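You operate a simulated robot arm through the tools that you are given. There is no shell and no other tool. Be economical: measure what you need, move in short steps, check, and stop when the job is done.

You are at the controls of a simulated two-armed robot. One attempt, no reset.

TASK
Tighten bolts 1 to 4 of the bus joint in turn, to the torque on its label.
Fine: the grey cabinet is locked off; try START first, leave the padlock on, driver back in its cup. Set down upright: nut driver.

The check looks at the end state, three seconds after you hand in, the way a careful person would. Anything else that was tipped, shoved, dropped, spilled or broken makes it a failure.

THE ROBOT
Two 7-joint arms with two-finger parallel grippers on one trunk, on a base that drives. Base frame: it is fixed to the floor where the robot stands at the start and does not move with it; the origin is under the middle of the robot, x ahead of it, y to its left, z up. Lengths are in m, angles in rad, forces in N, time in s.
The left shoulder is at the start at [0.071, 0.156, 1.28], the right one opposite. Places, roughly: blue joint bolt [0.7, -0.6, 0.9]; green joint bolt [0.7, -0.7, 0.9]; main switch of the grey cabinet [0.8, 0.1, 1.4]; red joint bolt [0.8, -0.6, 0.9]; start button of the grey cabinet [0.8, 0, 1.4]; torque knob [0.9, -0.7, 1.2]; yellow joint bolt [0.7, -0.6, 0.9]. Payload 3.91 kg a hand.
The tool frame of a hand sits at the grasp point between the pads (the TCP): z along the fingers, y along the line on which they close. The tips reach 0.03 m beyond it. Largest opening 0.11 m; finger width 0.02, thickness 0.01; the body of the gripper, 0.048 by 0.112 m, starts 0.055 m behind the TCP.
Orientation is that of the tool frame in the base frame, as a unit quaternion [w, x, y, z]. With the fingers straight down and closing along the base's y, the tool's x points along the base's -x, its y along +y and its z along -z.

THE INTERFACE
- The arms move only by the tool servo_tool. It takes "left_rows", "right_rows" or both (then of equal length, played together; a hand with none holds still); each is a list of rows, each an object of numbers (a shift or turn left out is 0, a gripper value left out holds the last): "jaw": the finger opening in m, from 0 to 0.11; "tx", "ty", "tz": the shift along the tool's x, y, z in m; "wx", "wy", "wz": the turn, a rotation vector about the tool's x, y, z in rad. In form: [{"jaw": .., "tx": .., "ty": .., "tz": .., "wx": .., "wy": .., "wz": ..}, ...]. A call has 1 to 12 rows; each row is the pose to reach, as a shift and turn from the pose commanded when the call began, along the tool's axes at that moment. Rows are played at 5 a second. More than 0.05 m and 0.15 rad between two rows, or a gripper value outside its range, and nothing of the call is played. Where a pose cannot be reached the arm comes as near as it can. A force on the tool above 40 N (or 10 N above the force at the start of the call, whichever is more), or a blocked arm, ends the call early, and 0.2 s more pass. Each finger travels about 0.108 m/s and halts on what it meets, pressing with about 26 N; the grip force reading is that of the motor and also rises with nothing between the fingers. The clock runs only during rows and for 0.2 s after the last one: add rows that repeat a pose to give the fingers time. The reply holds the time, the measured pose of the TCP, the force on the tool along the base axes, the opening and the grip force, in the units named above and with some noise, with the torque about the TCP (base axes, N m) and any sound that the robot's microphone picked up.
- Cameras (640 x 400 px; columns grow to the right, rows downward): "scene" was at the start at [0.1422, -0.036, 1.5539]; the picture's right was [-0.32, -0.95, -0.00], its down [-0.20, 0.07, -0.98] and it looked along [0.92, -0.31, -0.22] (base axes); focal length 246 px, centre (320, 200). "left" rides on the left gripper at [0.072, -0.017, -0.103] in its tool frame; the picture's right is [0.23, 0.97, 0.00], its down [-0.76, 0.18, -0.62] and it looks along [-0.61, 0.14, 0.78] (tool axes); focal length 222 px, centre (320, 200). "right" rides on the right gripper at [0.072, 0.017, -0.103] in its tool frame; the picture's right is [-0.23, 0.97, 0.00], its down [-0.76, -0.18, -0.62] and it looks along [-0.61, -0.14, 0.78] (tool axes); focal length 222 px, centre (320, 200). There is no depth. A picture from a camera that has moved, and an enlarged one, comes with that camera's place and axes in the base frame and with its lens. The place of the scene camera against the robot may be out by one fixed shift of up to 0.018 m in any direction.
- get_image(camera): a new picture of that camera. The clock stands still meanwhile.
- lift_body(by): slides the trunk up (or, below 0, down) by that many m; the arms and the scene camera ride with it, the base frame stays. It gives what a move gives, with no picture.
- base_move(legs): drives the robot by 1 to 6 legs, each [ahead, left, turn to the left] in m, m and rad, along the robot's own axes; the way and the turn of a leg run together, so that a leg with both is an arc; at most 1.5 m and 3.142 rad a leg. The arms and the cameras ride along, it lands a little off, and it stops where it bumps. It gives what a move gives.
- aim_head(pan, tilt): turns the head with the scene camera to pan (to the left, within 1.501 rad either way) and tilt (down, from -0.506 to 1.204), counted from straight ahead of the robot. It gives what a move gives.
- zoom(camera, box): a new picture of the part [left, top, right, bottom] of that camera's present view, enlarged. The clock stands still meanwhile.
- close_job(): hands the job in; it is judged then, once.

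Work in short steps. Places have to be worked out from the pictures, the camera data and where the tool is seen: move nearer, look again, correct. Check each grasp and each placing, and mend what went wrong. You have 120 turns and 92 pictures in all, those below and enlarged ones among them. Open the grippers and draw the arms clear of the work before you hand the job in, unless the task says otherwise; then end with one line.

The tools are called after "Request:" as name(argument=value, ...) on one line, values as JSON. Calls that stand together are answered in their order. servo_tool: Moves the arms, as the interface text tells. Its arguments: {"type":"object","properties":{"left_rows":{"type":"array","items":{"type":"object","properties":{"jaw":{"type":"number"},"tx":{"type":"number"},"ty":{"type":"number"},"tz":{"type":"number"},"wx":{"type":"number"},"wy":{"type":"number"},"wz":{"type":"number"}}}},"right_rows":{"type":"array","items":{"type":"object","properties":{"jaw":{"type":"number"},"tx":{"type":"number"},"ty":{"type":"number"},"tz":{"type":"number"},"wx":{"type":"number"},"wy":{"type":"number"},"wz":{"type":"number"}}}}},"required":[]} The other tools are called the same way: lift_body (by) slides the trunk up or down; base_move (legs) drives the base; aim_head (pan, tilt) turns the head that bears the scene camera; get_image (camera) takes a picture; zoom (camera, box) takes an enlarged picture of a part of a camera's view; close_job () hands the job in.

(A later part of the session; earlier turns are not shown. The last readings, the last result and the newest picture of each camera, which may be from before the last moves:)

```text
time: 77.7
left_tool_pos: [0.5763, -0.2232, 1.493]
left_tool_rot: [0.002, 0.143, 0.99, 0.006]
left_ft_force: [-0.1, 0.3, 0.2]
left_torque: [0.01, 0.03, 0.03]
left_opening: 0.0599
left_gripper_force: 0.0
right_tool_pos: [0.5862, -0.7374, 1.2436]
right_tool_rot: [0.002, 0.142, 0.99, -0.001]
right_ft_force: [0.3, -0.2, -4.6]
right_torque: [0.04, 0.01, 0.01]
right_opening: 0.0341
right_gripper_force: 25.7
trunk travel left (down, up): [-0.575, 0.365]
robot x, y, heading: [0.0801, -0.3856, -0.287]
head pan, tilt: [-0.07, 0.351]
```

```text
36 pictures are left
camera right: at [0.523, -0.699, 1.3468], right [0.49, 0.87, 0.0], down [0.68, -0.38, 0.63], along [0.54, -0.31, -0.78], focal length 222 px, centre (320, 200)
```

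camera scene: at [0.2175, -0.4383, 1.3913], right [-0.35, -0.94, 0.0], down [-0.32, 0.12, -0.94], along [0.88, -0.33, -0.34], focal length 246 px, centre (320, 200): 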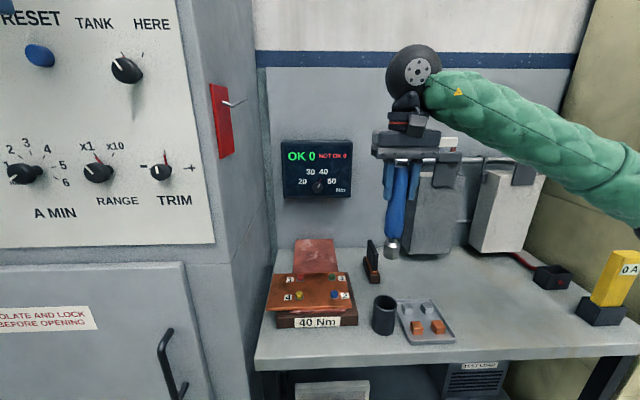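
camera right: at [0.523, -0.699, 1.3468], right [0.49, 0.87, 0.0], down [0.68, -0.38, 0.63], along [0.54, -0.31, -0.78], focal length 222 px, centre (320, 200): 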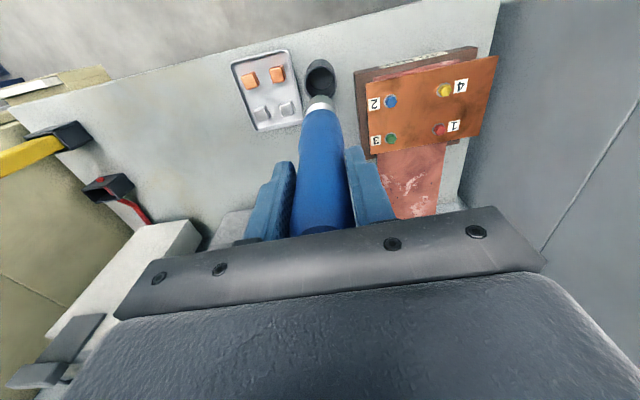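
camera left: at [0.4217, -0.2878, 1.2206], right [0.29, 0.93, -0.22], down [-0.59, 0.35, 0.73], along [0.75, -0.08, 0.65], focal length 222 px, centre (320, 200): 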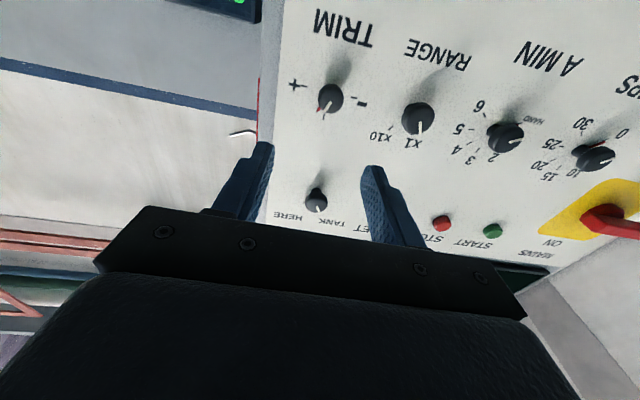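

The socket tip sits about 0.146 m below the TCP. From two right-camera views the bolt heads are: 1 red (0.777,-0.578), 2 blue (0.681,-0.644), 3 green (0.750,-0.666), 4 yellow (0.7105,-0.556), tops near z 0.93. I go to hover over bolt 1 with the tip at about z 0.98.

Request:
servo_tool(right_rows=[{"tz": 0.04}, {"tz": 0.08}, {"tz": 0.11}, {"tx": -0.025, "ty": 0.035, "tz": 0.11}, {"tx": -0.05, "ty": 0.07, "tz": 0.11}, {"tx": -0.075, "ty": 0.105, "tz": 0.11}, {"tx": -0.1, "ty": 0.14, "tz": 0.11}, {"tx": -0.12, "ty": 0.175, "tz": 0.11}, {"tx": -0.138, "ty": 0.2065, "tz": 0.11}, {"tx": -0.138, "ty": 0.2065, "tz": 0.11}])

Request:
get_image(camera="right")

Request:
get_image(camera="scene")

```text
time: 79.9
left_tool_pos: [0.5746, -0.2217, 1.4942]
left_tool_rot: [0.003, 0.144, 0.99, 0.004]
left_ft_force: [0.1, -1.2, -0.5]
left_torque: [0.03, -0.01, 0.0]
left_opening: 0.0602
left_gripper_force: 0.0
right_tool_pos: [0.7784, -0.5785, 1.1368]
right_tool_rot: [0.002, 0.143, 0.99, 0.0]
right_ft_force: [-1.1, 0.5, -3.3]
right_torque: [0.01, 0.02, -0.02]
right_opening: 0.0339
right_gripper_force: 26.0
trunk travel left (down, up): [-0.575, 0.365]
robot x, y, heading: [0.0783, -0.3812, -0.291]
head pan, tilt: [-0.07, 0.351]
```

```text
35 pictures are left
camera right: at [0.7145, -0.5408, 1.2395], right [0.49, 0.87, 0.0], down [0.68, -0.39, 0.63], along [0.55, -0.31, -0.78], focal length 222 px, centre (320, 200)
```

right: 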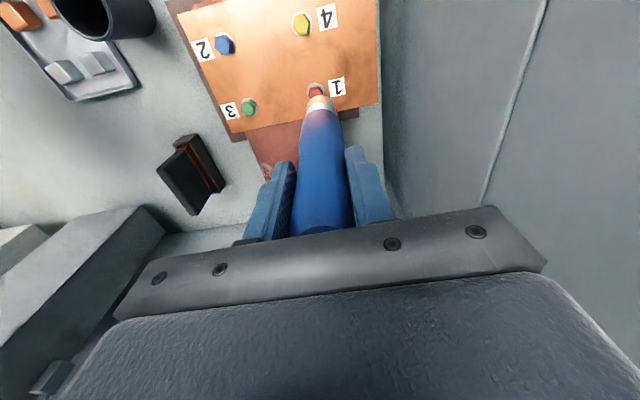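

```text
34 pictures are left
camera scene: at [0.2166, -0.4389, 1.3914], right [-0.35, -0.94, 0.0], down [-0.32, 0.12, -0.94], along [0.88, -0.33, -0.34], focal length 246 px, centre (320, 200)
```

scene: 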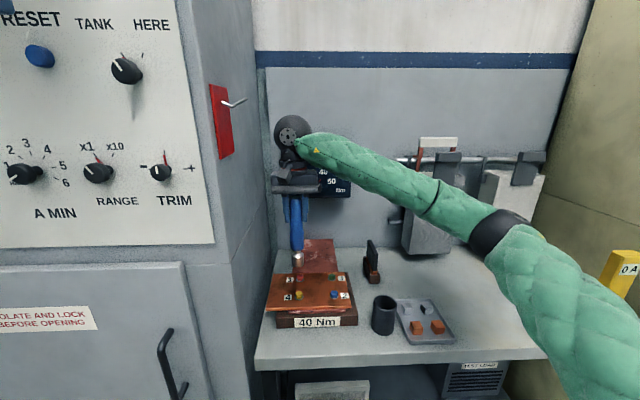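

I zoom on the socket and bolt 1 to fine-tune the alignment.

Request:
zoom(camera="right", box=[270, 60, 370, 140])

Request:
zoom(camera="scene", box=[255, 235, 355, 315])

```text
5.00 times, centred on (320, 100) of right
camera zoom: at [0.7145, -0.5408, 1.2395], right [0.49, 0.87, 0.0], down [0.68, -0.39, 0.63], along [0.55, -0.31, -0.78], focal length 1111 px, centre (320, 700)
```

zoom: 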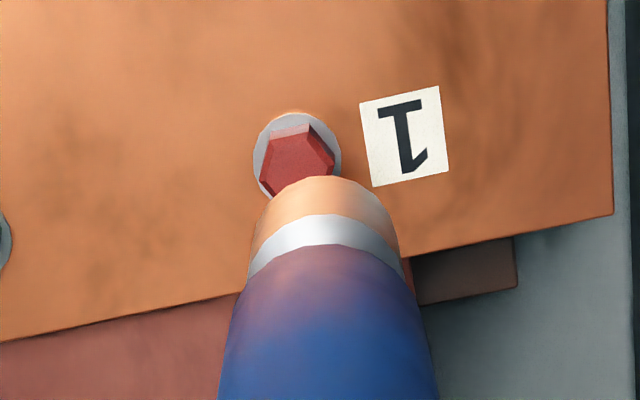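

```text
5.00 times, centred on (305, 275) of scene
camera zoom: at [0.2166, -0.4389, 1.3914], right [-0.35, -0.94, 0.0], down [-0.32, 0.12, -0.94], along [0.88, -0.33, -0.34], focal length 1228 px, centre (395, -175)
```

zoom: 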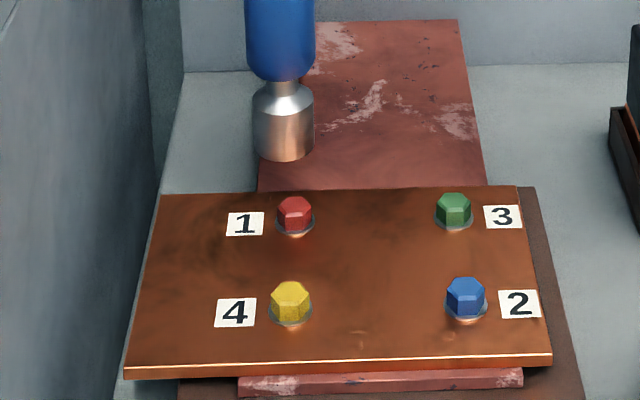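

The socket tip is really about 0.163 m below the TCP (scene-camera height offset explained it). Bolt 1 is ~5 mm to tool -y of the socket. I correct and lower 3 cm for another look.

Request:
servo_tool(right_rows=[{"tx": 0.002, "ty": -0.005, "tz": 0.01}, {"tx": 0.002, "ty": -0.005, "tz": 0.02}, {"tx": 0.002, "ty": -0.005, "tz": 0.03}, {"tx": 0.002, "ty": -0.005, "tz": 0.03}])

Request:
zoom(camera="right", box=[270, 60, 370, 140])

Request:
zoom(camera="scene", box=[255, 235, 355, 315])

```text
time: 80.9
left_tool_pos: [0.5743, -0.222, 1.4934]
left_tool_rot: [0.002, 0.144, 0.99, 0.005]
left_ft_force: [-0.4, -0.6, -0.4]
left_torque: [0.0, 0.02, 0.0]
left_opening: 0.0597
left_gripper_force: 0.0
right_tool_pos: [0.7742, -0.5822, 1.1064]
right_tool_rot: [0.002, 0.143, 0.99, -0.001]
right_ft_force: [-0.2, 0.6, -3.8]
right_torque: [0.03, 0.02, 0.01]
right_opening: 0.0339
right_gripper_force: 25.9
trunk travel left (down, up): [-0.575, 0.365]
robot x, y, heading: [0.0767, -0.3844, -0.286]
head pan, tilt: [-0.07, 0.351]
```

```text
5.00 times, centred on (320, 100) of right
camera zoom: at [0.7098, -0.5453, 1.2082], right [0.49, 0.87, 0.0], down [0.68, -0.38, 0.63], along [0.54, -0.31, -0.78], focal length 1111 px, centre (320, 700)
```

zoom: 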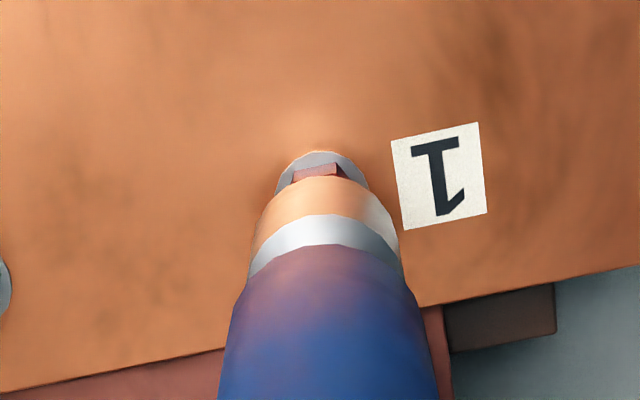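

```text
5.00 times, centred on (305, 275) of scene
camera zoom: at [0.2172, -0.4381, 1.3914], right [-0.35, -0.94, 0.0], down [-0.32, 0.12, -0.94], along [0.88, -0.33, -0.34], focal length 1228 px, centre (395, -175)
```

zoom: 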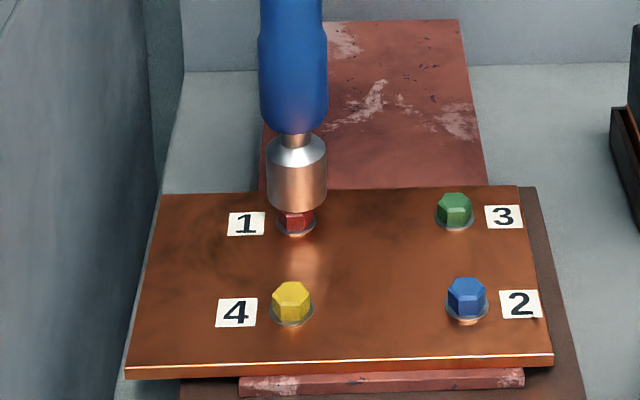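

Both views now show the socket over bolt 1. I lower slowly in small steps, watching the force.

Request:
servo_tool(right_rows=[{"tz": 0.004}, {"tz": 0.008}, {"tz": 0.012}, {"tz": 0.016}, {"tz": 0.02}, {"tz": 0.023}])

Request:
zoom(camera="scene", box=[255, 235, 355, 315])

```text
time: 82.3
left_tool_pos: [0.573, -0.2202, 1.4943]
left_tool_rot: [0.001, 0.144, 0.99, 0.004]
left_ft_force: [-0.5, -0.4, 1.0]
left_torque: [0.04, -0.01, 0.01]
left_opening: 0.0595
left_gripper_force: 0.1
right_tool_pos: [0.7719, -0.5821, 1.0822]
right_tool_rot: [0.002, 0.142, 0.99, -0.001]
right_ft_force: [1.6, 1.7, 22.7]
right_torque: [0.44, -0.24, 0.01]
right_opening: 0.034
right_gripper_force: 25.6
trunk travel left (down, up): [-0.575, 0.365]
robot x, y, heading: [0.0794, -0.3863, -0.286]
head pan, tilt: [-0.07, 0.351]
```

```text
5.00 times, centred on (305, 275) of scene
camera zoom: at [0.2157, -0.4374, 1.3915], right [-0.35, -0.94, 0.0], down [-0.32, 0.12, -0.94], along [0.88, -0.33, -0.34], focal length 1228 px, centre (395, -175)
```

zoom: 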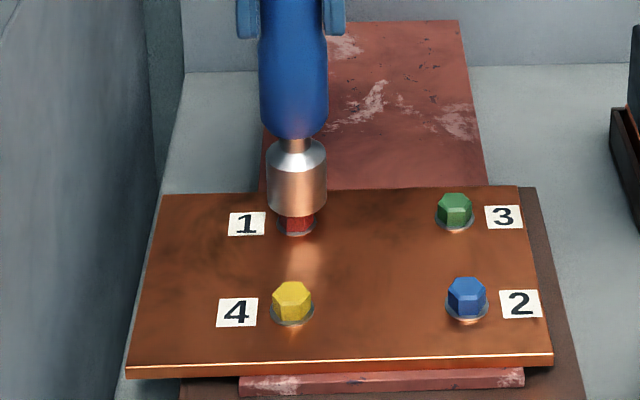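

The socket rests on the bolt head (22 N) and the handle slid a little in the grip. I turn slowly clockwise with light pressure to let the hexagon drop in.

Request:
servo_tool(right_rows=[{"wz": 0.1}, {"wz": 0.2}, {"wz": 0.3}, {"wz": 0.4}, {"wz": 0.5}, {"wz": 0.6}, {"wz": 0.7}, {"wz": 0.8}])

Request:
zoom(camera="scene", box=[255, 235, 355, 315])

```text
time: 84.1
left_tool_pos: [0.5734, -0.2218, 1.4934]
left_tool_rot: [0.003, 0.145, 0.989, 0.005]
left_ft_force: [-0.3, 0.0, 0.4]
left_torque: [0.01, 0.0, -0.05]
left_opening: 0.06
left_gripper_force: 0.1
right_tool_pos: [0.7717, -0.5814, 1.0819]
right_tool_rot: [0.002, 0.517, 0.856, 0.001]
right_ft_force: [-3.0, -3.0, 13.6]
right_torque: [-0.26, 0.47, 0.1]
right_opening: 0.034
right_gripper_force: 25.8
trunk travel left (down, up): [-0.575, 0.365]
robot x, y, heading: [0.0782, -0.387, -0.287]
head pan, tilt: [-0.07, 0.351]
```

```text
5.00 times, centred on (305, 275) of scene
camera zoom: at [0.2157, -0.438, 1.3915], right [-0.35, -0.94, 0.0], down [-0.32, 0.12, -0.94], along [0.88, -0.33, -0.34], focal length 1228 px, centre (395, -175)
```

zoom: 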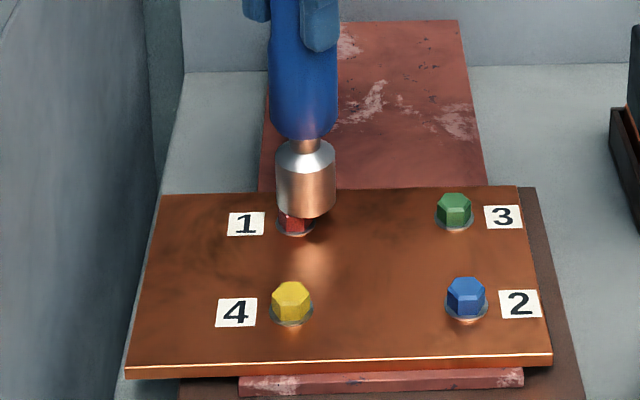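

Turning showed the socket axis sits ~7 mm forward of the TCP (it swung sideways), so it wasn't engaged. I lift 12 mm, turn back, move 4 mm toward the robot and look again.

Request:
servo_tool(right_rows=[{"tz": -0.006}, {"tz": -0.012}, {"tz": -0.012, "wz": -0.14}, {"tz": -0.012, "wz": -0.28}, {"tz": -0.012, "wz": -0.42}, {"tz": -0.012, "wz": -0.56}, {"tz": -0.012, "wz": -0.7}, {"tz": -0.012, "wz": -0.8}, {"tz": -0.012, "wz": -0.8}])

Request:
servo_tool(right_rows=[{"tx": 0.004}, {"tx": 0.004}])

Request:
zoom(camera="right", box=[270, 60, 370, 140])

Request:
zoom(camera="scene", box=[255, 215, 355, 295])

```text
time: 86.1
left_tool_pos: [0.575, -0.221, 1.4933]
left_tool_rot: [0.001, 0.145, 0.989, 0.005]
left_ft_force: [0.7, -0.6, 0.1]
left_torque: [0.0, -0.01, -0.03]
left_opening: 0.06
left_gripper_force: 0.1
right_tool_pos: [0.7722, -0.5816, 1.0926]
right_tool_rot: [0.002, 0.143, 0.99, -0.001]
right_ft_force: [0.0, 0.8, -4.3]
right_torque: [-0.01, 0.06, 0.04]
right_opening: 0.0343
right_gripper_force: 26.4
trunk travel left (down, up): [-0.575, 0.365]
robot x, y, heading: [0.0759, -0.3878, -0.286]
head pan, tilt: [-0.07, 0.351]
```

```text
time: 86.7
left_tool_pos: [0.5758, -0.2211, 1.4932]
left_tool_rot: [0.002, 0.144, 0.99, 0.006]
left_ft_force: [0.3, 0.2, 0.5]
left_torque: [-0.04, -0.02, 0.02]
left_opening: 0.06
left_gripper_force: 0.1
right_tool_pos: [0.7698, -0.5801, 1.0931]
right_tool_rot: [0.002, 0.143, 0.99, -0.001]
right_ft_force: [-0.8, 1.1, -4.3]
right_torque: [0.0, 0.02, 0.01]
right_opening: 0.0338
right_gripper_force: 26.1
trunk travel left (down, up): [-0.575, 0.365]
robot x, y, heading: [0.0807, -0.3871, -0.291]
head pan, tilt: [-0.07, 0.351]
```

```text
5.00 times, centred on (320, 100) of right
camera zoom: at [0.7049, -0.543, 1.1958], right [0.49, 0.87, 0.0], down [0.68, -0.38, 0.63], along [0.54, -0.31, -0.78], focal length 1111 px, centre (320, 700)
```

zoom: 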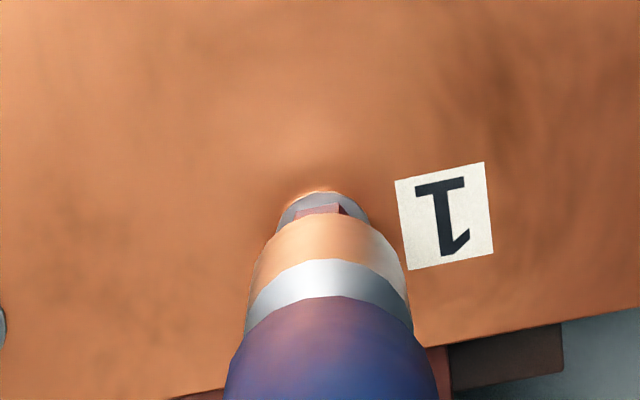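

```text
5.00 times, centred on (305, 255) of scene
camera zoom: at [0.2175, -0.4381, 1.3913], right [-0.35, -0.94, 0.0], down [-0.32, 0.12, -0.94], along [0.88, -0.33, -0.34], focal length 1228 px, centre (395, -75)
```

zoom: 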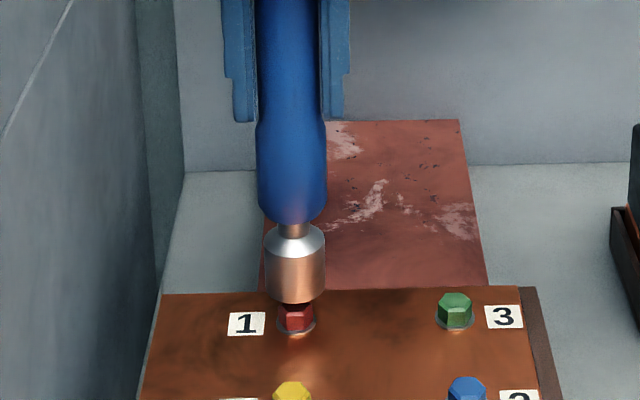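

Socket and bolt now agree within ~1-2 mm in the right view. I press down and turn, this time compensating so the turn is about the socket's own axis.

Request:
servo_tool(right_rows=[{"tx": 0.0015, "tz": 0.007}, {"tx": 0.0015, "tz": 0.014}, {"tx": 0.0015, "ty": 0.0007, "tz": 0.016, "wz": 0.1}, {"tx": 0.0015, "ty": 0.0014, "tz": 0.018, "wz": 0.2}, {"tx": 0.0013, "ty": 0.0021, "tz": 0.019, "wz": 0.3}, {"tx": 0.0013, "ty": 0.0028, "tz": 0.02, "wz": 0.4}, {"tx": 0.001, "ty": 0.0035, "tz": 0.021, "wz": 0.5}, {"tx": 0.0008, "ty": 0.0041, "tz": 0.022, "wz": 0.6}, {"tx": 0.0005, "ty": 0.0047, "tz": 0.022, "wz": 0.7}, {"tx": 0.0001, "ty": 0.0053, "tz": 0.022, "wz": 0.8}])

Request:
zoom(camera="scene", box=[255, 215, 355, 295])

```text
time: 88.9
left_tool_pos: [0.5723, -0.2213, 1.4935]
left_tool_rot: [0.003, 0.144, 0.989, 0.005]
left_ft_force: [-0.1, 0.4, -0.5]
left_torque: [0.01, 0.03, 0.0]
left_opening: 0.0599
left_gripper_force: 0.1
right_tool_pos: [0.7689, -0.5753, 1.0745]
right_tool_rot: [0.003, 0.518, 0.856, 0.0]
right_ft_force: [4.6, -1.4, 37.8]
right_torque: [-0.52, -0.59, 0.06]
right_opening: 0.0342
right_gripper_force: 25.8
trunk travel left (down, up): [-0.575, 0.365]
robot x, y, heading: [0.0765, -0.3863, -0.29]
head pan, tilt: [-0.07, 0.351]
```

```text
5.00 times, centred on (305, 255) of scene
camera zoom: at [0.2148, -0.4374, 1.3919], right [-0.35, -0.94, 0.0], down [-0.32, 0.12, -0.94], along [0.88, -0.33, -0.34], focal length 1228 px, centre (395, -75)
```

zoom: 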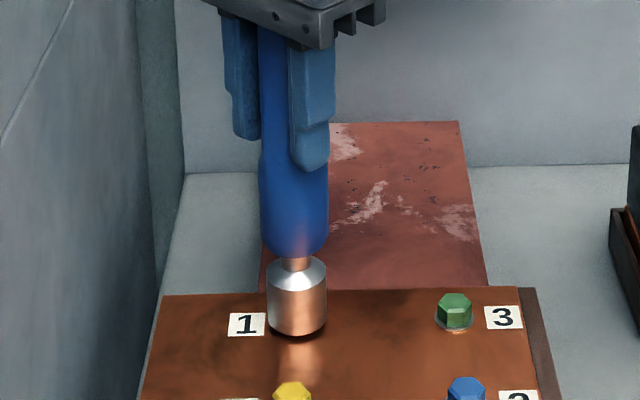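

The socket dropped onto bolt 1. I ease the push a bit and keep turning clockwise, listening for the click.

Request:
servo_tool(right_rows=[{"tz": -0.003}, {"ty": 0.0007, "tz": -0.003, "wz": 0.1}, {"ty": 0.0014, "tz": -0.003, "wz": 0.2}, {"tx": -0.0002, "ty": 0.0021, "tz": -0.003, "wz": 0.3}, {"tx": -0.0002, "ty": 0.0028, "tz": -0.003, "wz": 0.4}, {"tx": -0.0005, "ty": 0.0035, "tz": -0.003, "wz": 0.5}, {"tx": -0.0007, "ty": 0.0041, "tz": -0.003, "wz": 0.6}])

```text
time: 90.5
left_tool_pos: [0.5717, -0.2207, 1.4932]
left_tool_rot: [0.003, 0.144, 0.99, 0.005]
left_ft_force: [-1.3, 0.1, -0.7]
left_torque: [0.01, 0.0, -0.03]
left_opening: 0.0599
left_gripper_force: 0.1
right_tool_pos: [0.7739, -0.5736, 1.0768]
right_tool_rot: [0.003, 0.748, 0.664, 0.001]
right_ft_force: [3.3, -2.0, 21.5]
right_torque: [-0.54, -0.3, 0.07]
right_opening: 0.0342
right_gripper_force: 25.5
trunk travel left (down, up): [-0.575, 0.365]
robot x, y, heading: [0.0784, -0.3864, -0.288]
head pan, tilt: [-0.07, 0.351]
```

No click yet. I check the counter and the socket.

Request:
zoom(camera="scene", box=[250, 125, 390, 315])

```text
2.11 times, centred on (320, 220) of scene
camera zoom: at [0.2158, -0.4377, 1.3915], right [-0.35, -0.94, 0.0], down [-0.32, 0.12, -0.94], along [0.88, -0.33, -0.34], focal length 517 px, centre (320, 158)
```

zoom: 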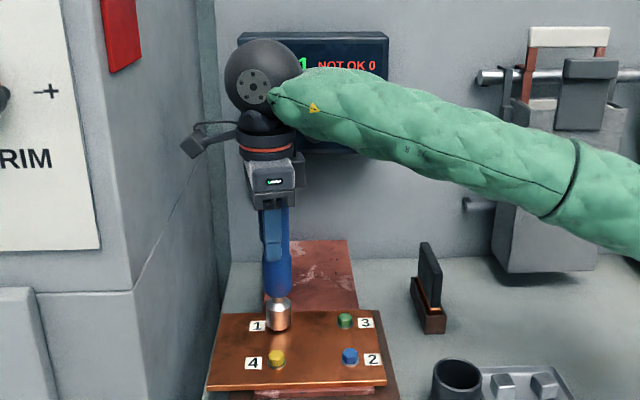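

The counter shows a green 1, NOT OK 0 — bolt 1 is done. I lift off straight up and unwind the wrist.

Request:
servo_tool(right_rows=[{"tz": -0.02}, {"tz": -0.045}, {"tz": -0.065, "wz": -0.14}, {"tz": -0.065, "wz": -0.28}, {"tz": -0.065, "wz": -0.42}, {"tz": -0.065, "wz": -0.56}, {"tz": -0.065, "wz": -0.7}, {"tz": -0.065, "wz": -0.84}, {"tz": -0.065, "wz": -0.98}, {"tz": -0.065, "wz": -1.12}, {"tz": -0.065, "wz": -1.26}, {"tz": -0.065, "wz": -1.4}])

Request:
zoom(camera="scene", box=[250, 125, 390, 315])

```text
time: 93.1
left_tool_pos: [0.5751, -0.2204, 1.4932]
left_tool_rot: [0.002, 0.144, 0.99, 0.005]
left_ft_force: [0.0, 0.7, -0.4]
left_torque: [-0.01, -0.02, 0.01]
left_opening: 0.0601
left_gripper_force: 0.0
right_tool_pos: [0.7749, -0.574, 1.1391]
right_tool_rot: [0.001, 0.142, 0.99, -0.001]
right_ft_force: [0.4, 0.2, -3.9]
right_torque: [0.01, 0.04, -0.02]
right_opening: 0.0343
right_gripper_force: 25.5
trunk travel left (down, up): [-0.575, 0.365]
robot x, y, heading: [0.0783, -0.3852, -0.289]
head pan, tilt: [-0.07, 0.351]
```

```text
2.11 times, centred on (320, 220) of scene
camera zoom: at [0.2173, -0.4381, 1.3913], right [-0.35, -0.94, 0.0], down [-0.32, 0.12, -0.94], along [0.88, -0.33, -0.34], focal length 517 px, centre (320, 158)
```

zoom: 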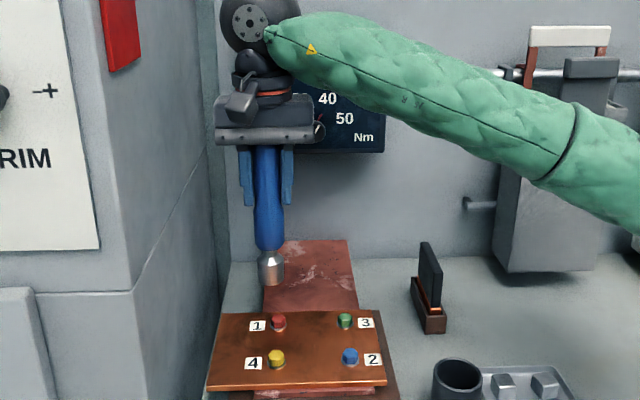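

Next is bolt 2. With the bolt-1 correction applied, the TCP target is (0.671,-0.646); I go there and hover.

Request:
servo_tool(right_rows=[{"tx": 0.027, "ty": -0.033}, {"tx": 0.053, "ty": -0.066}, {"tx": 0.0797, "ty": -0.0984}, {"tx": 0.0797, "ty": -0.0984, "tz": 0.02}, {"tx": 0.0797, "ty": -0.0984, "tz": 0.034}, {"tx": 0.0797, "ty": -0.0984, "tz": 0.034}])

Request:
zoom(camera="right", box=[270, 60, 370, 140])

Request:
zoom(camera="scene", box=[275, 120, 375, 310])

```text
time: 94.5
left_tool_pos: [0.5747, -0.2211, 1.4938]
left_tool_rot: [0.002, 0.144, 0.99, 0.005]
left_ft_force: [-0.3, 0.1, -0.3]
left_torque: [0.0, 0.0, -0.05]
left_opening: 0.0601
left_gripper_force: 0.1
right_tool_pos: [0.6713, -0.6468, 1.1052]
right_tool_rot: [0.002, 0.143, 0.99, 0.0]
right_ft_force: [0.2, 0.5, -4.2]
right_torque: [0.0, 0.03, 0.01]
right_opening: 0.0343
right_gripper_force: 26.1
trunk travel left (down, up): [-0.575, 0.365]
robot x, y, heading: [0.0766, -0.387, -0.285]
head pan, tilt: [-0.07, 0.351]
```

```text
5.00 times, centred on (320, 100) of right
camera zoom: at [0.6067, -0.6088, 1.2082], right [0.49, 0.87, 0.0], down [0.68, -0.38, 0.63], along [0.54, -0.31, -0.78], focal length 1111 px, centre (320, 700)
```

zoom: 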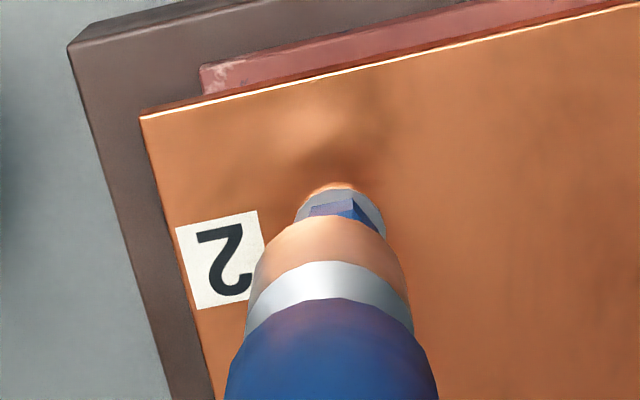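

```text
2.11 times, centred on (325, 215) of scene
camera zoom: at [0.217, -0.4381, 1.3914], right [-0.35, -0.94, 0.0], down [-0.32, 0.12, -0.94], along [0.88, -0.33, -0.34], focal length 517 px, centre (310, 168)
```

zoom: 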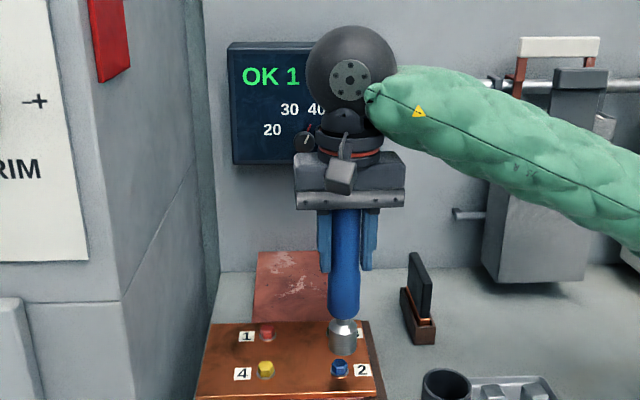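

"OK 1" is confirmed. The socket needs about 3.5 mm in +y over bolt 2; I correct, press and turn as before.

Request:
servo_tool(right_rows=[{"tx": -0.001, "ty": 0.0033, "tz": 0.01}, {"tx": -0.001, "ty": 0.0033, "tz": 0.02}, {"tx": -0.001, "ty": 0.0033, "tz": 0.025}, {"tx": -0.001, "ty": 0.004, "tz": 0.027, "wz": 0.1}, {"tx": -0.001, "ty": 0.0047, "tz": 0.029, "wz": 0.2}, {"tx": -0.0012, "ty": 0.0054, "tz": 0.03, "wz": 0.3}, {"tx": -0.0012, "ty": 0.0061, "tz": 0.031, "wz": 0.4}, {"tx": -0.0015, "ty": 0.0068, "tz": 0.031, "wz": 0.5}, {"tx": -0.0017, "ty": 0.0074, "tz": 0.031, "wz": 0.6}, {"tx": -0.002, "ty": 0.008, "tz": 0.031, "wz": 0.7}, {"tx": -0.0024, "ty": 0.0086, "tz": 0.031, "wz": 0.8}])

Request:
zoom(camera="scene", box=[275, 120, 375, 310])

```text
time: 96.9
left_tool_pos: [0.5735, -0.2213, 1.4934]
left_tool_rot: [0.002, 0.145, 0.989, 0.005]
left_ft_force: [0.2, 0.0, 0.3]
left_torque: [-0.01, 0.0, -0.01]
left_opening: 0.06
left_gripper_force: 0.3
right_tool_pos: [0.674, -0.6393, 1.0754]
right_tool_rot: [0.003, 0.519, 0.855, 0.0]
right_ft_force: [1.9, -1.8, 18.9]
right_torque: [-0.5, -0.32, 0.06]
right_opening: 0.0343
right_gripper_force: 26.7
trunk travel left (down, up): [-0.575, 0.365]
robot x, y, heading: [0.0763, -0.3849, -0.288]
head pan, tilt: [-0.07, 0.351]
```

```text
2.11 times, centred on (325, 215) of scene
camera zoom: at [0.2161, -0.4378, 1.3917], right [-0.35, -0.94, 0.0], down [-0.32, 0.12, -0.94], along [0.88, -0.33, -0.34], focal length 517 px, centre (310, 168)
```

zoom: 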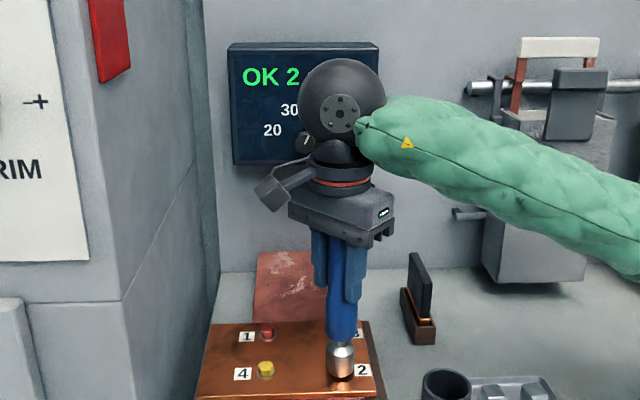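

"OK 2". I lift off and unwind, then go over bolt 3 (TCP ≈ (0.740,-0.666)).

Request:
servo_tool(right_rows=[{"tz": -0.02}, {"tz": -0.045}, {"tz": -0.05, "wz": -0.14}, {"tz": -0.05, "wz": -0.28}, {"tz": -0.05, "wz": -0.42}, {"tz": -0.05, "wz": -0.56}, {"tz": -0.05, "wz": -0.7}, {"tz": -0.05, "wz": -0.8}, {"tz": -0.05, "wz": -0.8}])

Request:
servo_tool(right_rows=[{"tx": -0.035, "ty": -0.0035}, {"tx": -0.0709, "ty": -0.0071}, {"tx": -0.0709, "ty": -0.0071, "tz": 0.02}, {"tx": -0.0709, "ty": -0.0071, "tz": 0.02}])

Request:
zoom(camera="right", box=[270, 60, 370, 140])

```text
time: 98.9
left_tool_pos: [0.5746, -0.2211, 1.4929]
left_tool_rot: [0.002, 0.145, 0.989, 0.006]
left_ft_force: [-0.3, -0.2, 1.0]
left_torque: [-0.01, 0.02, 0.01]
left_opening: 0.06
left_gripper_force: 0.0
right_tool_pos: [0.6756, -0.64, 1.1242]
right_tool_rot: [0.002, 0.143, 0.99, -0.001]
right_ft_force: [-0.2, 0.1, -3.9]
right_torque: [0.04, 0.05, 0.01]
right_opening: 0.034
right_gripper_force: 26.0
trunk travel left (down, up): [-0.575, 0.365]
robot x, y, heading: [0.0798, -0.3882, -0.287]
head pan, tilt: [-0.07, 0.351]
```

```text
time: 99.9
left_tool_pos: [0.5754, -0.2219, 1.4932]
left_tool_rot: [0.001, 0.144, 0.99, 0.006]
left_ft_force: [1.1, 0.2, -0.3]
left_torque: [-0.01, -0.02, 0.0]
left_opening: 0.0599
left_gripper_force: 0.0
right_tool_pos: [0.743, -0.6658, 1.1037]
right_tool_rot: [0.002, 0.142, 0.99, -0.001]
right_ft_force: [0.4, 0.1, -4.6]
right_torque: [0.01, 0.08, 0.04]
right_opening: 0.0341
right_gripper_force: 25.9
trunk travel left (down, up): [-0.575, 0.365]
robot x, y, heading: [0.0832, -0.3879, -0.29]
head pan, tilt: [-0.07, 0.351]
```

```text
5.00 times, centred on (320, 100) of right
camera zoom: at [0.6781, -0.629, 1.2069], right [0.49, 0.87, 0.0], down [0.68, -0.38, 0.63], along [0.54, -0.31, -0.78], focal length 1111 px, centre (320, 700)
```

zoom: 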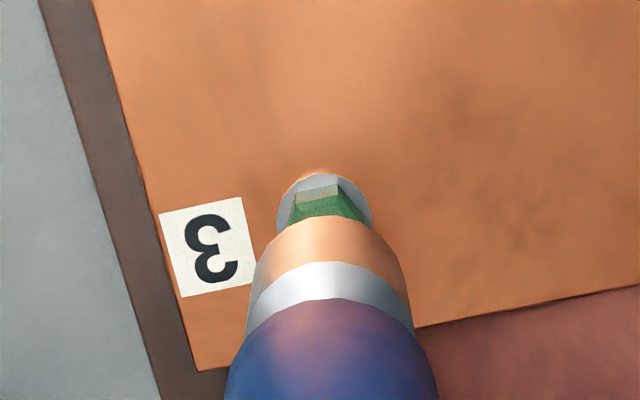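

Over bolt 3 only about 2 mm of correction is needed (toward the robot). Press and turn.

Request:
servo_tool(right_rows=[{"tx": 0.002, "ty": -0.0005, "tz": 0.01}, {"tx": 0.002, "ty": -0.0005, "tz": 0.019}, {"tx": 0.002, "ty": -0.0005, "tz": 0.023}, {"tx": 0.002, "ty": 0.0002, "tz": 0.025, "wz": 0.1}, {"tx": 0.002, "ty": 0.0009, "tz": 0.027, "wz": 0.2}, {"tx": 0.0018, "ty": 0.0016, "tz": 0.028, "wz": 0.3}, {"tx": 0.0018, "ty": 0.0023, "tz": 0.029, "wz": 0.4}, {"tx": 0.0015, "ty": 0.003, "tz": 0.029, "wz": 0.5}, {"tx": 0.0013, "ty": 0.0036, "tz": 0.029, "wz": 0.6}, {"tx": 0.001, "ty": 0.0042, "tz": 0.029, "wz": 0.7}, {"tx": 0.0006, "ty": 0.0048, "tz": 0.029, "wz": 0.8}])

Request:
zoom(camera="scene", box=[265, 120, 375, 310])

```text
time: 102.3
left_tool_pos: [0.5744, -0.2218, 1.4933]
left_tool_rot: [0.002, 0.144, 0.99, 0.005]
left_ft_force: [0.5, 0.4, 0.3]
left_torque: [-0.01, -0.02, -0.02]
left_opening: 0.0597
left_gripper_force: 0.0
right_tool_pos: [0.7412, -0.6607, 1.0756]
right_tool_rot: [0.003, 0.518, 0.856, 0.0]
right_ft_force: [-1.6, -1.1, 5.4]
right_torque: [-0.3, 0.16, 0.04]
right_opening: 0.034
right_gripper_force: 25.9
trunk travel left (down, up): [-0.575, 0.365]
robot x, y, heading: [0.0805, -0.3876, -0.288]
head pan, tilt: [-0.07, 0.351]
```

```text
2.11 times, centred on (320, 215) of scene
camera zoom: at [0.2165, -0.438, 1.3915], right [-0.35, -0.94, 0.0], down [-0.32, 0.12, -0.94], along [0.88, -0.33, -0.34], focal length 517 px, centre (320, 168)
```

zoom: 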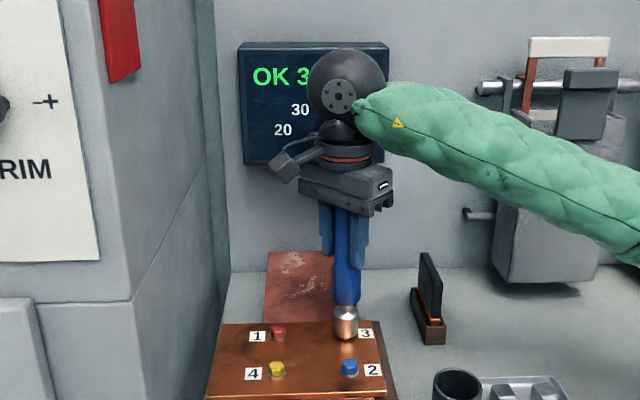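

"OK 3". Now bolt 4: lift, unwind, and move to TCP ≈ (0.700,-0.557).

Request:
servo_tool(right_rows=[{"tz": -0.02}, {"tz": -0.045}, {"tz": -0.05, "wz": -0.14}, {"tz": -0.05, "wz": -0.28}, {"tz": -0.05, "wz": -0.42}, {"tz": -0.05, "wz": -0.56}, {"tz": -0.05, "wz": -0.7}, {"tz": -0.05, "wz": -0.8}, {"tz": -0.05, "wz": -0.8}])

Request:
servo_tool(right_rows=[{"tx": 0.023, "ty": 0.029}, {"tx": 0.046, "ty": 0.058}, {"tx": 0.0693, "ty": 0.0877}, {"tx": 0.0693, "ty": 0.0877, "tz": 0.02}, {"tx": 0.0693, "ty": 0.0877, "tz": 0.02}])

Request:
zoom(camera="right", box=[270, 60, 370, 140])

```text
time: 104.3
left_tool_pos: [0.5741, -0.2212, 1.493]
left_tool_rot: [0.001, 0.143, 0.99, 0.005]
left_ft_force: [-1.1, -0.3, -0.3]
left_torque: [0.0, 0.01, 0.02]
left_opening: 0.0602
left_gripper_force: 0.0
right_tool_pos: [0.7423, -0.6607, 1.1263]
right_tool_rot: [0.002, 0.142, 0.99, -0.002]
right_ft_force: [-0.1, 0.8, -3.1]
right_torque: [0.02, 0.02, 0.01]
right_opening: 0.0342
right_gripper_force: 26.0
trunk travel left (down, up): [-0.575, 0.365]
robot x, y, heading: [0.078, -0.3901, -0.287]
head pan, tilt: [-0.07, 0.351]
```

```text
time: 105.5
left_tool_pos: [0.5744, -0.2207, 1.4925]
left_tool_rot: [0.002, 0.143, 0.99, 0.006]
left_ft_force: [-0.6, 0.0, 0.6]
left_torque: [0.01, 0.0, 0.02]
left_opening: 0.0599
left_gripper_force: 0.2
right_tool_pos: [0.7031, -0.5562, 1.107]
right_tool_rot: [0.003, 0.143, 0.99, -0.001]
right_ft_force: [-0.1, 0.5, -5.0]
right_torque: [-0.01, 0.03, -0.01]
right_opening: 0.0343
right_gripper_force: 26.1
trunk travel left (down, up): [-0.575, 0.365]
robot x, y, heading: [0.0774, -0.3842, -0.292]
head pan, tilt: [-0.07, 0.351]
```

```text
5.00 times, centred on (320, 100) of right
camera zoom: at [0.6388, -0.5192, 1.2081], right [0.49, 0.87, 0.0], down [0.68, -0.38, 0.63], along [0.55, -0.31, -0.78], focal length 1111 px, centre (320, 700)
```

zoom: 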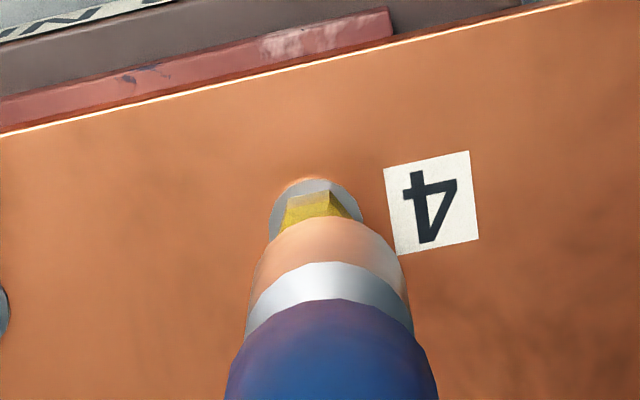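

About 2 mm in -y needed over bolt 4. Press and turn.

Request:
servo_tool(right_rows=[{"tx": 0.0005, "ty": -0.002, "tz": 0.01}, {"tx": 0.0005, "ty": -0.002, "tz": 0.02}, {"tx": 0.0005, "ty": -0.002, "tz": 0.025}, {"tx": 0.0005, "ty": -0.0013, "tz": 0.027, "wz": 0.1}, {"tx": 0.0005, "ty": -0.0006, "tz": 0.029, "wz": 0.2}, {"tx": 0.0003, "ty": 0.0001, "tz": 0.03, "wz": 0.3}, {"tx": 0.0003, "ty": 0.0008, "tz": 0.031, "wz": 0.4}, {"tx": 0.0, "ty": 0.0015, "tz": 0.031, "wz": 0.5}, {"tx": -0.0002, "ty": 0.0021, "tz": 0.031, "wz": 0.6}, {"tx": -0.0005, "ty": 0.0027, "tz": 0.031, "wz": 0.7}, {"tx": -0.0009, "ty": 0.0033, "tz": 0.031, "wz": 0.8}])

Request:
zoom(camera="scene", box=[265, 120, 375, 310])

```text
time: 107.9
left_tool_pos: [0.5735, -0.2207, 1.4943]
left_tool_rot: [0.003, 0.146, 0.989, 0.004]
left_ft_force: [0.8, -0.2, 0.6]
left_torque: [-0.02, -0.03, 0.0]
left_opening: 0.0599
left_gripper_force: 0.0
right_tool_pos: [0.7007, -0.5535, 1.0758]
right_tool_rot: [0.003, 0.518, 0.855, 0.0]
right_ft_force: [2.3, -2.0, 20.0]
right_torque: [-0.44, -0.31, 0.03]
right_opening: 0.0342
right_gripper_force: 26.2
trunk travel left (down, up): [-0.575, 0.365]
robot x, y, heading: [0.0801, -0.3855, -0.287]
head pan, tilt: [-0.07, 0.351]
```

```text
2.11 times, centred on (320, 215) of scene
camera zoom: at [0.2159, -0.4379, 1.3916], right [-0.35, -0.94, 0.0], down [-0.32, 0.12, -0.94], along [0.88, -0.33, -0.34], focal length 517 px, centre (320, 168)
```

zoom: 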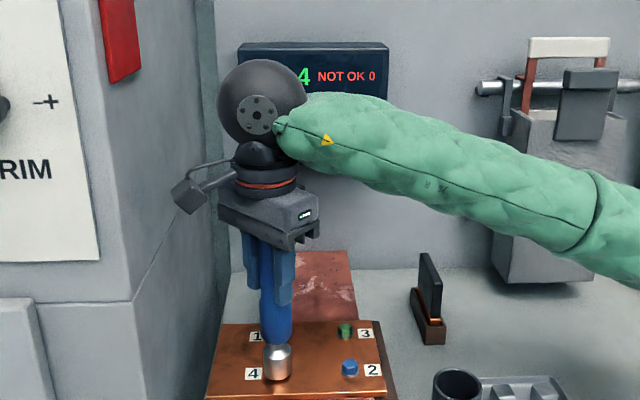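

All four done: OK 4, NOT OK 0. I lift well clear, unwind, and carry the driver back above its cup.

Request:
servo_tool(right_rows=[{"tz": -0.02}, {"tz": -0.045}, {"tz": -0.08}, {"tz": -0.115}, {"tz": -0.125, "wz": -0.14}, {"tz": -0.125, "wz": -0.28}, {"tz": -0.125, "wz": -0.42}, {"tz": -0.125, "wz": -0.56}, {"tz": -0.125, "wz": -0.7}, {"tz": -0.125, "wz": -0.8}, {"tz": -0.125, "wz": -0.8}])

```text
time: 110.3
left_tool_pos: [0.5758, -0.2212, 1.4935]
left_tool_rot: [0.002, 0.145, 0.989, 0.005]
left_ft_force: [-0.2, 0.0, 0.3]
left_torque: [0.0, 0.0, -0.02]
left_opening: 0.06
left_gripper_force: 0.1
right_tool_pos: [0.7015, -0.5541, 1.1977]
right_tool_rot: [0.002, 0.143, 0.99, -0.001]
right_ft_force: [-0.2, 0.0, -4.0]
right_torque: [-0.01, 0.09, -0.03]
right_opening: 0.0344
right_gripper_force: 25.9
trunk travel left (down, up): [-0.575, 0.365]
robot x, y, heading: [0.0771, -0.3891, -0.293]
head pan, tilt: [-0.07, 0.351]
```

Moving over the cup at (0.586,-0.734), then down to z≈1.14 for a look.

Request:
servo_tool(right_rows=[{"tx": 0.01, "ty": -0.035}, {"tx": 0.02, "ty": -0.07}, {"tx": 0.03, "ty": -0.105}, {"tx": 0.04, "ty": -0.14}, {"tx": 0.05, "ty": -0.175}, {"tx": 0.06, "ty": -0.2052}, {"tx": 0.06, "ty": -0.2052, "tz": 0.03}, {"tx": 0.06, "ty": -0.2052, "tz": 0.055}, {"tx": 0.06, "ty": -0.2052, "tz": 0.055}])

Request:
zoom(camera="right", box=[240, 40, 400, 168])

Request:
zoom(camera="scene", box=[320, 220, 460, 345])

```text
time: 112.3
left_tool_pos: [0.5742, -0.2211, 1.4922]
left_tool_rot: [0.001, 0.144, 0.99, 0.006]
left_ft_force: [-0.5, 0.4, 0.1]
left_torque: [-0.01, 0.03, 0.02]
left_opening: 0.0601
left_gripper_force: 0.1
right_tool_pos: [0.5842, -0.7344, 1.1459]
right_tool_rot: [0.001, 0.142, 0.99, -0.001]
right_ft_force: [-0.1, -0.4, -4.0]
right_torque: [0.04, 0.04, -0.02]
right_opening: 0.0338
right_gripper_force: 26.2
trunk travel left (down, up): [-0.575, 0.365]
robot x, y, heading: [0.0753, -0.3839, -0.288]
head pan, tilt: [-0.07, 0.351]
```

```text
3.12 times, centred on (320, 104) of right
camera zoom: at [0.5208, -0.6965, 1.2476], right [0.49, 0.87, 0.0], down [0.68, -0.38, 0.63], along [0.55, -0.31, -0.78], focal length 694 px, centre (320, 500)
```

zoom: 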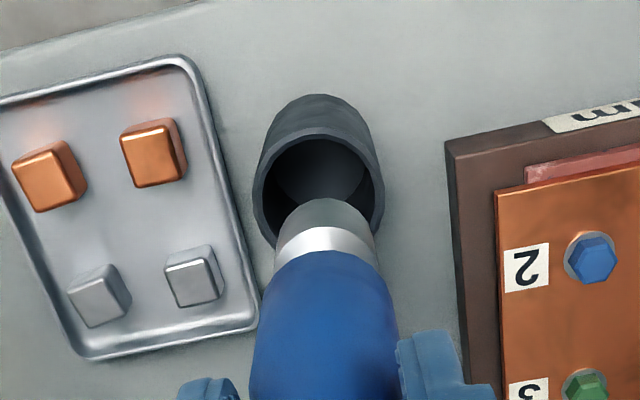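

```text
3.20 times, centred on (390, 282) of scene
camera zoom: at [0.217, -0.4379, 1.3914], right [-0.35, -0.94, 0.0], down [-0.32, 0.12, -0.94], along [0.88, -0.33, -0.34], focal length 786 px, centre (96, -64)
```

zoom: 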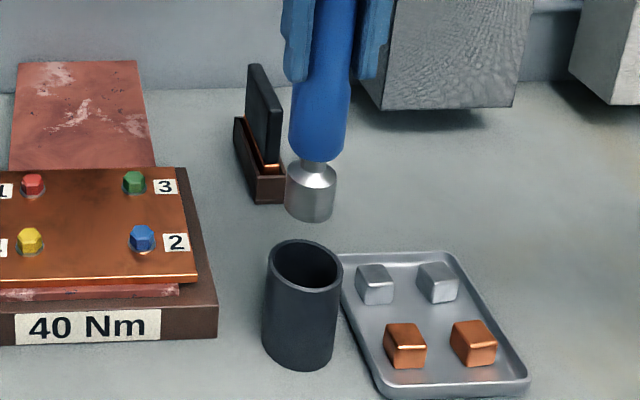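

Cup and socket are aligned within a few millimetres. I lower the driver in, step by step.

Request:
servo_tool(right_rows=[{"tx": 0.001, "ty": -0.001, "tz": 0.02}, {"tx": 0.001, "ty": -0.001, "tz": 0.04}, {"tx": 0.001, "ty": -0.001, "tz": 0.055}, {"tx": 0.001, "ty": -0.001, "tz": 0.07}, {"tx": 0.001, "ty": -0.001, "tz": 0.08}, {"tx": 0.001, "ty": -0.001, "tz": 0.09}])

Request:
zoom(camera="scene", box=[320, 200, 460, 345])

```text
time: 113.7
left_tool_pos: [0.5746, -0.2226, 1.493]
left_tool_rot: [0.002, 0.144, 0.99, 0.005]
left_ft_force: [0.0, -0.2, 0.0]
left_torque: [-0.01, 0.0, -0.02]
left_opening: 0.0602
left_gripper_force: 0.1
right_tool_pos: [0.5864, -0.7367, 1.0548]
right_tool_rot: [0.001, 0.142, 0.99, 0.0]
right_ft_force: [-0.2, -0.1, -3.5]
right_torque: [0.0, 0.01, -0.01]
right_opening: 0.0344
right_gripper_force: 25.9
trunk travel left (down, up): [-0.575, 0.365]
robot x, y, heading: [0.08, -0.3841, -0.29]
head pan, tilt: [-0.07, 0.351]
```

```text
2.76 times, centred on (390, 272) of scene
camera zoom: at [0.2173, -0.4384, 1.3913], right [-0.35, -0.94, 0.0], down [-0.32, 0.12, -0.94], along [0.88, -0.33, -0.34], focal length 678 px, centre (127, 0)
```

zoom: 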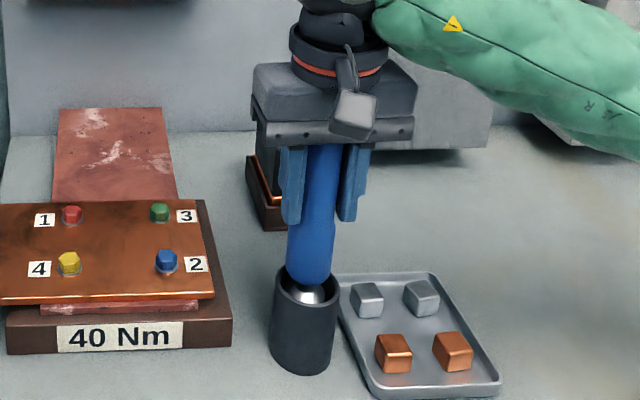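

The socket is inside the cup with no side force. I continue down until it seats.

Request:
servo_tool(right_rows=[{"tz": 0.006}, {"tz": 0.012}, {"tz": 0.018}, {"tz": 0.022}, {"tz": 0.026}, {"tz": 0.026}])

```text
time: 115.1
left_tool_pos: [0.5745, -0.2216, 1.4924]
left_tool_rot: [0.002, 0.144, 0.99, 0.006]
left_ft_force: [0.1, -0.4, 0.9]
left_torque: [-0.02, -0.01, 0.04]
left_opening: 0.0599
left_gripper_force: 0.0
right_tool_pos: [0.5843, -0.7362, 1.0289]
right_tool_rot: [0.002, 0.142, 0.99, 0.0]
right_ft_force: [-0.4, -0.7, -4.4]
right_torque: [0.02, 0.06, -0.04]
right_opening: 0.0343
right_gripper_force: 26.4
trunk travel left (down, up): [-0.575, 0.365]
robot x, y, heading: [0.0734, -0.3856, -0.285]
head pan, tilt: [-0.07, 0.351]
```

Request:
servo_tool(right_rows=[{"tz": 0.003}, {"tz": 0.006}, {"tz": 0.009}, {"tz": 0.012}, {"tz": 0.012}])

Request:
zoom(camera="scene", box=[320, 200, 460, 345])

```text
time: 115.8
left_tool_pos: [0.5726, -0.222, 1.4934]
left_tool_rot: [0.002, 0.144, 0.99, 0.005]
left_ft_force: [-0.3, 0.0, 0.2]
left_torque: [0.02, 0.03, -0.02]
left_opening: 0.0603
left_gripper_force: 0.1
right_tool_pos: [0.5853, -0.7351, 1.0261]
right_tool_rot: [0.006, 0.144, 0.99, 0.0]
right_ft_force: [-5.8, 2.5, 26.7]
right_torque: [0.22, 0.98, 0.03]
right_opening: 0.034
right_gripper_force: 26.0
trunk travel left (down, up): [-0.575, 0.365]
robot x, y, heading: [0.0761, -0.3834, -0.289]
head pan, tilt: [-0.07, 0.351]
stopped in row 3 (right hand): the force on the tool passed its limit at 46 N (the readings are from after the stop); the commanded pose is now the measured one
```

```text
2.76 times, centred on (390, 272) of scene
camera zoom: at [0.2156, -0.4375, 1.3918], right [-0.35, -0.94, 0.0], down [-0.32, 0.12, -0.94], along [0.88, -0.33, -0.34], focal length 678 px, centre (127, 0)
```

zoom: 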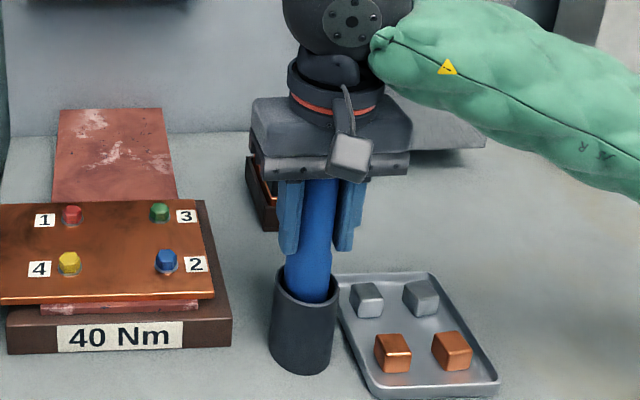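

Seated on the cup floor, as expected at z≈1.026. I relieve the push by 2 mm, open, and rise straight up.

Request:
servo_tool(right_rows=[{"tz": -0.002}, {"jaw": 0.05, "tz": -0.002}, {"jaw": 0.08, "tz": -0.002}, {"jaw": 0.09, "tz": -0.002}, {"jaw": 0.09, "tz": -0.002}])

Request:
get_image(camera="right")

```text
time: 117.0
left_tool_pos: [0.5743, -0.2202, 1.4932]
left_tool_rot: [0.002, 0.145, 0.989, 0.005]
left_ft_force: [0.3, -0.3, 1.0]
left_torque: [0.0, 0.01, 0.02]
left_opening: 0.0599
left_gripper_force: 0.0
right_tool_pos: [0.5844, -0.7347, 1.0257]
right_tool_rot: [0.005, 0.144, 0.99, 0.0]
right_ft_force: [0.9, -1.2, 11.0]
right_torque: [0.06, 0.01, -0.02]
right_opening: 0.09
right_gripper_force: 0.1
trunk travel left (down, up): [-0.575, 0.365]
robot x, y, heading: [0.0759, -0.3868, -0.291]
head pan, tilt: [-0.07, 0.351]
```

```text
11 pictures are left
camera right: at [0.52, -0.698, 1.1282], right [0.49, 0.87, 0.0], down [0.67, -0.39, 0.63], along [0.55, -0.31, -0.78], focal length 222 px, centre (320, 200)
```

right: 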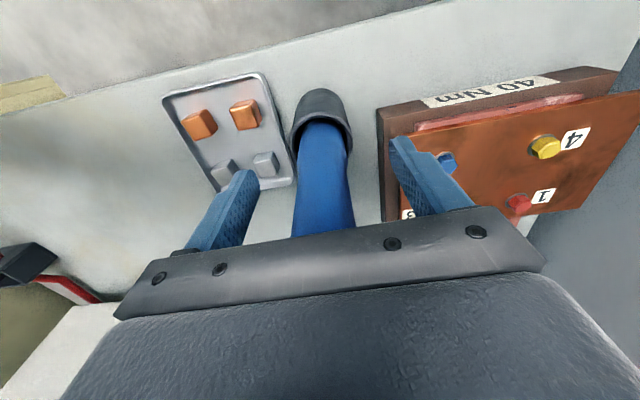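

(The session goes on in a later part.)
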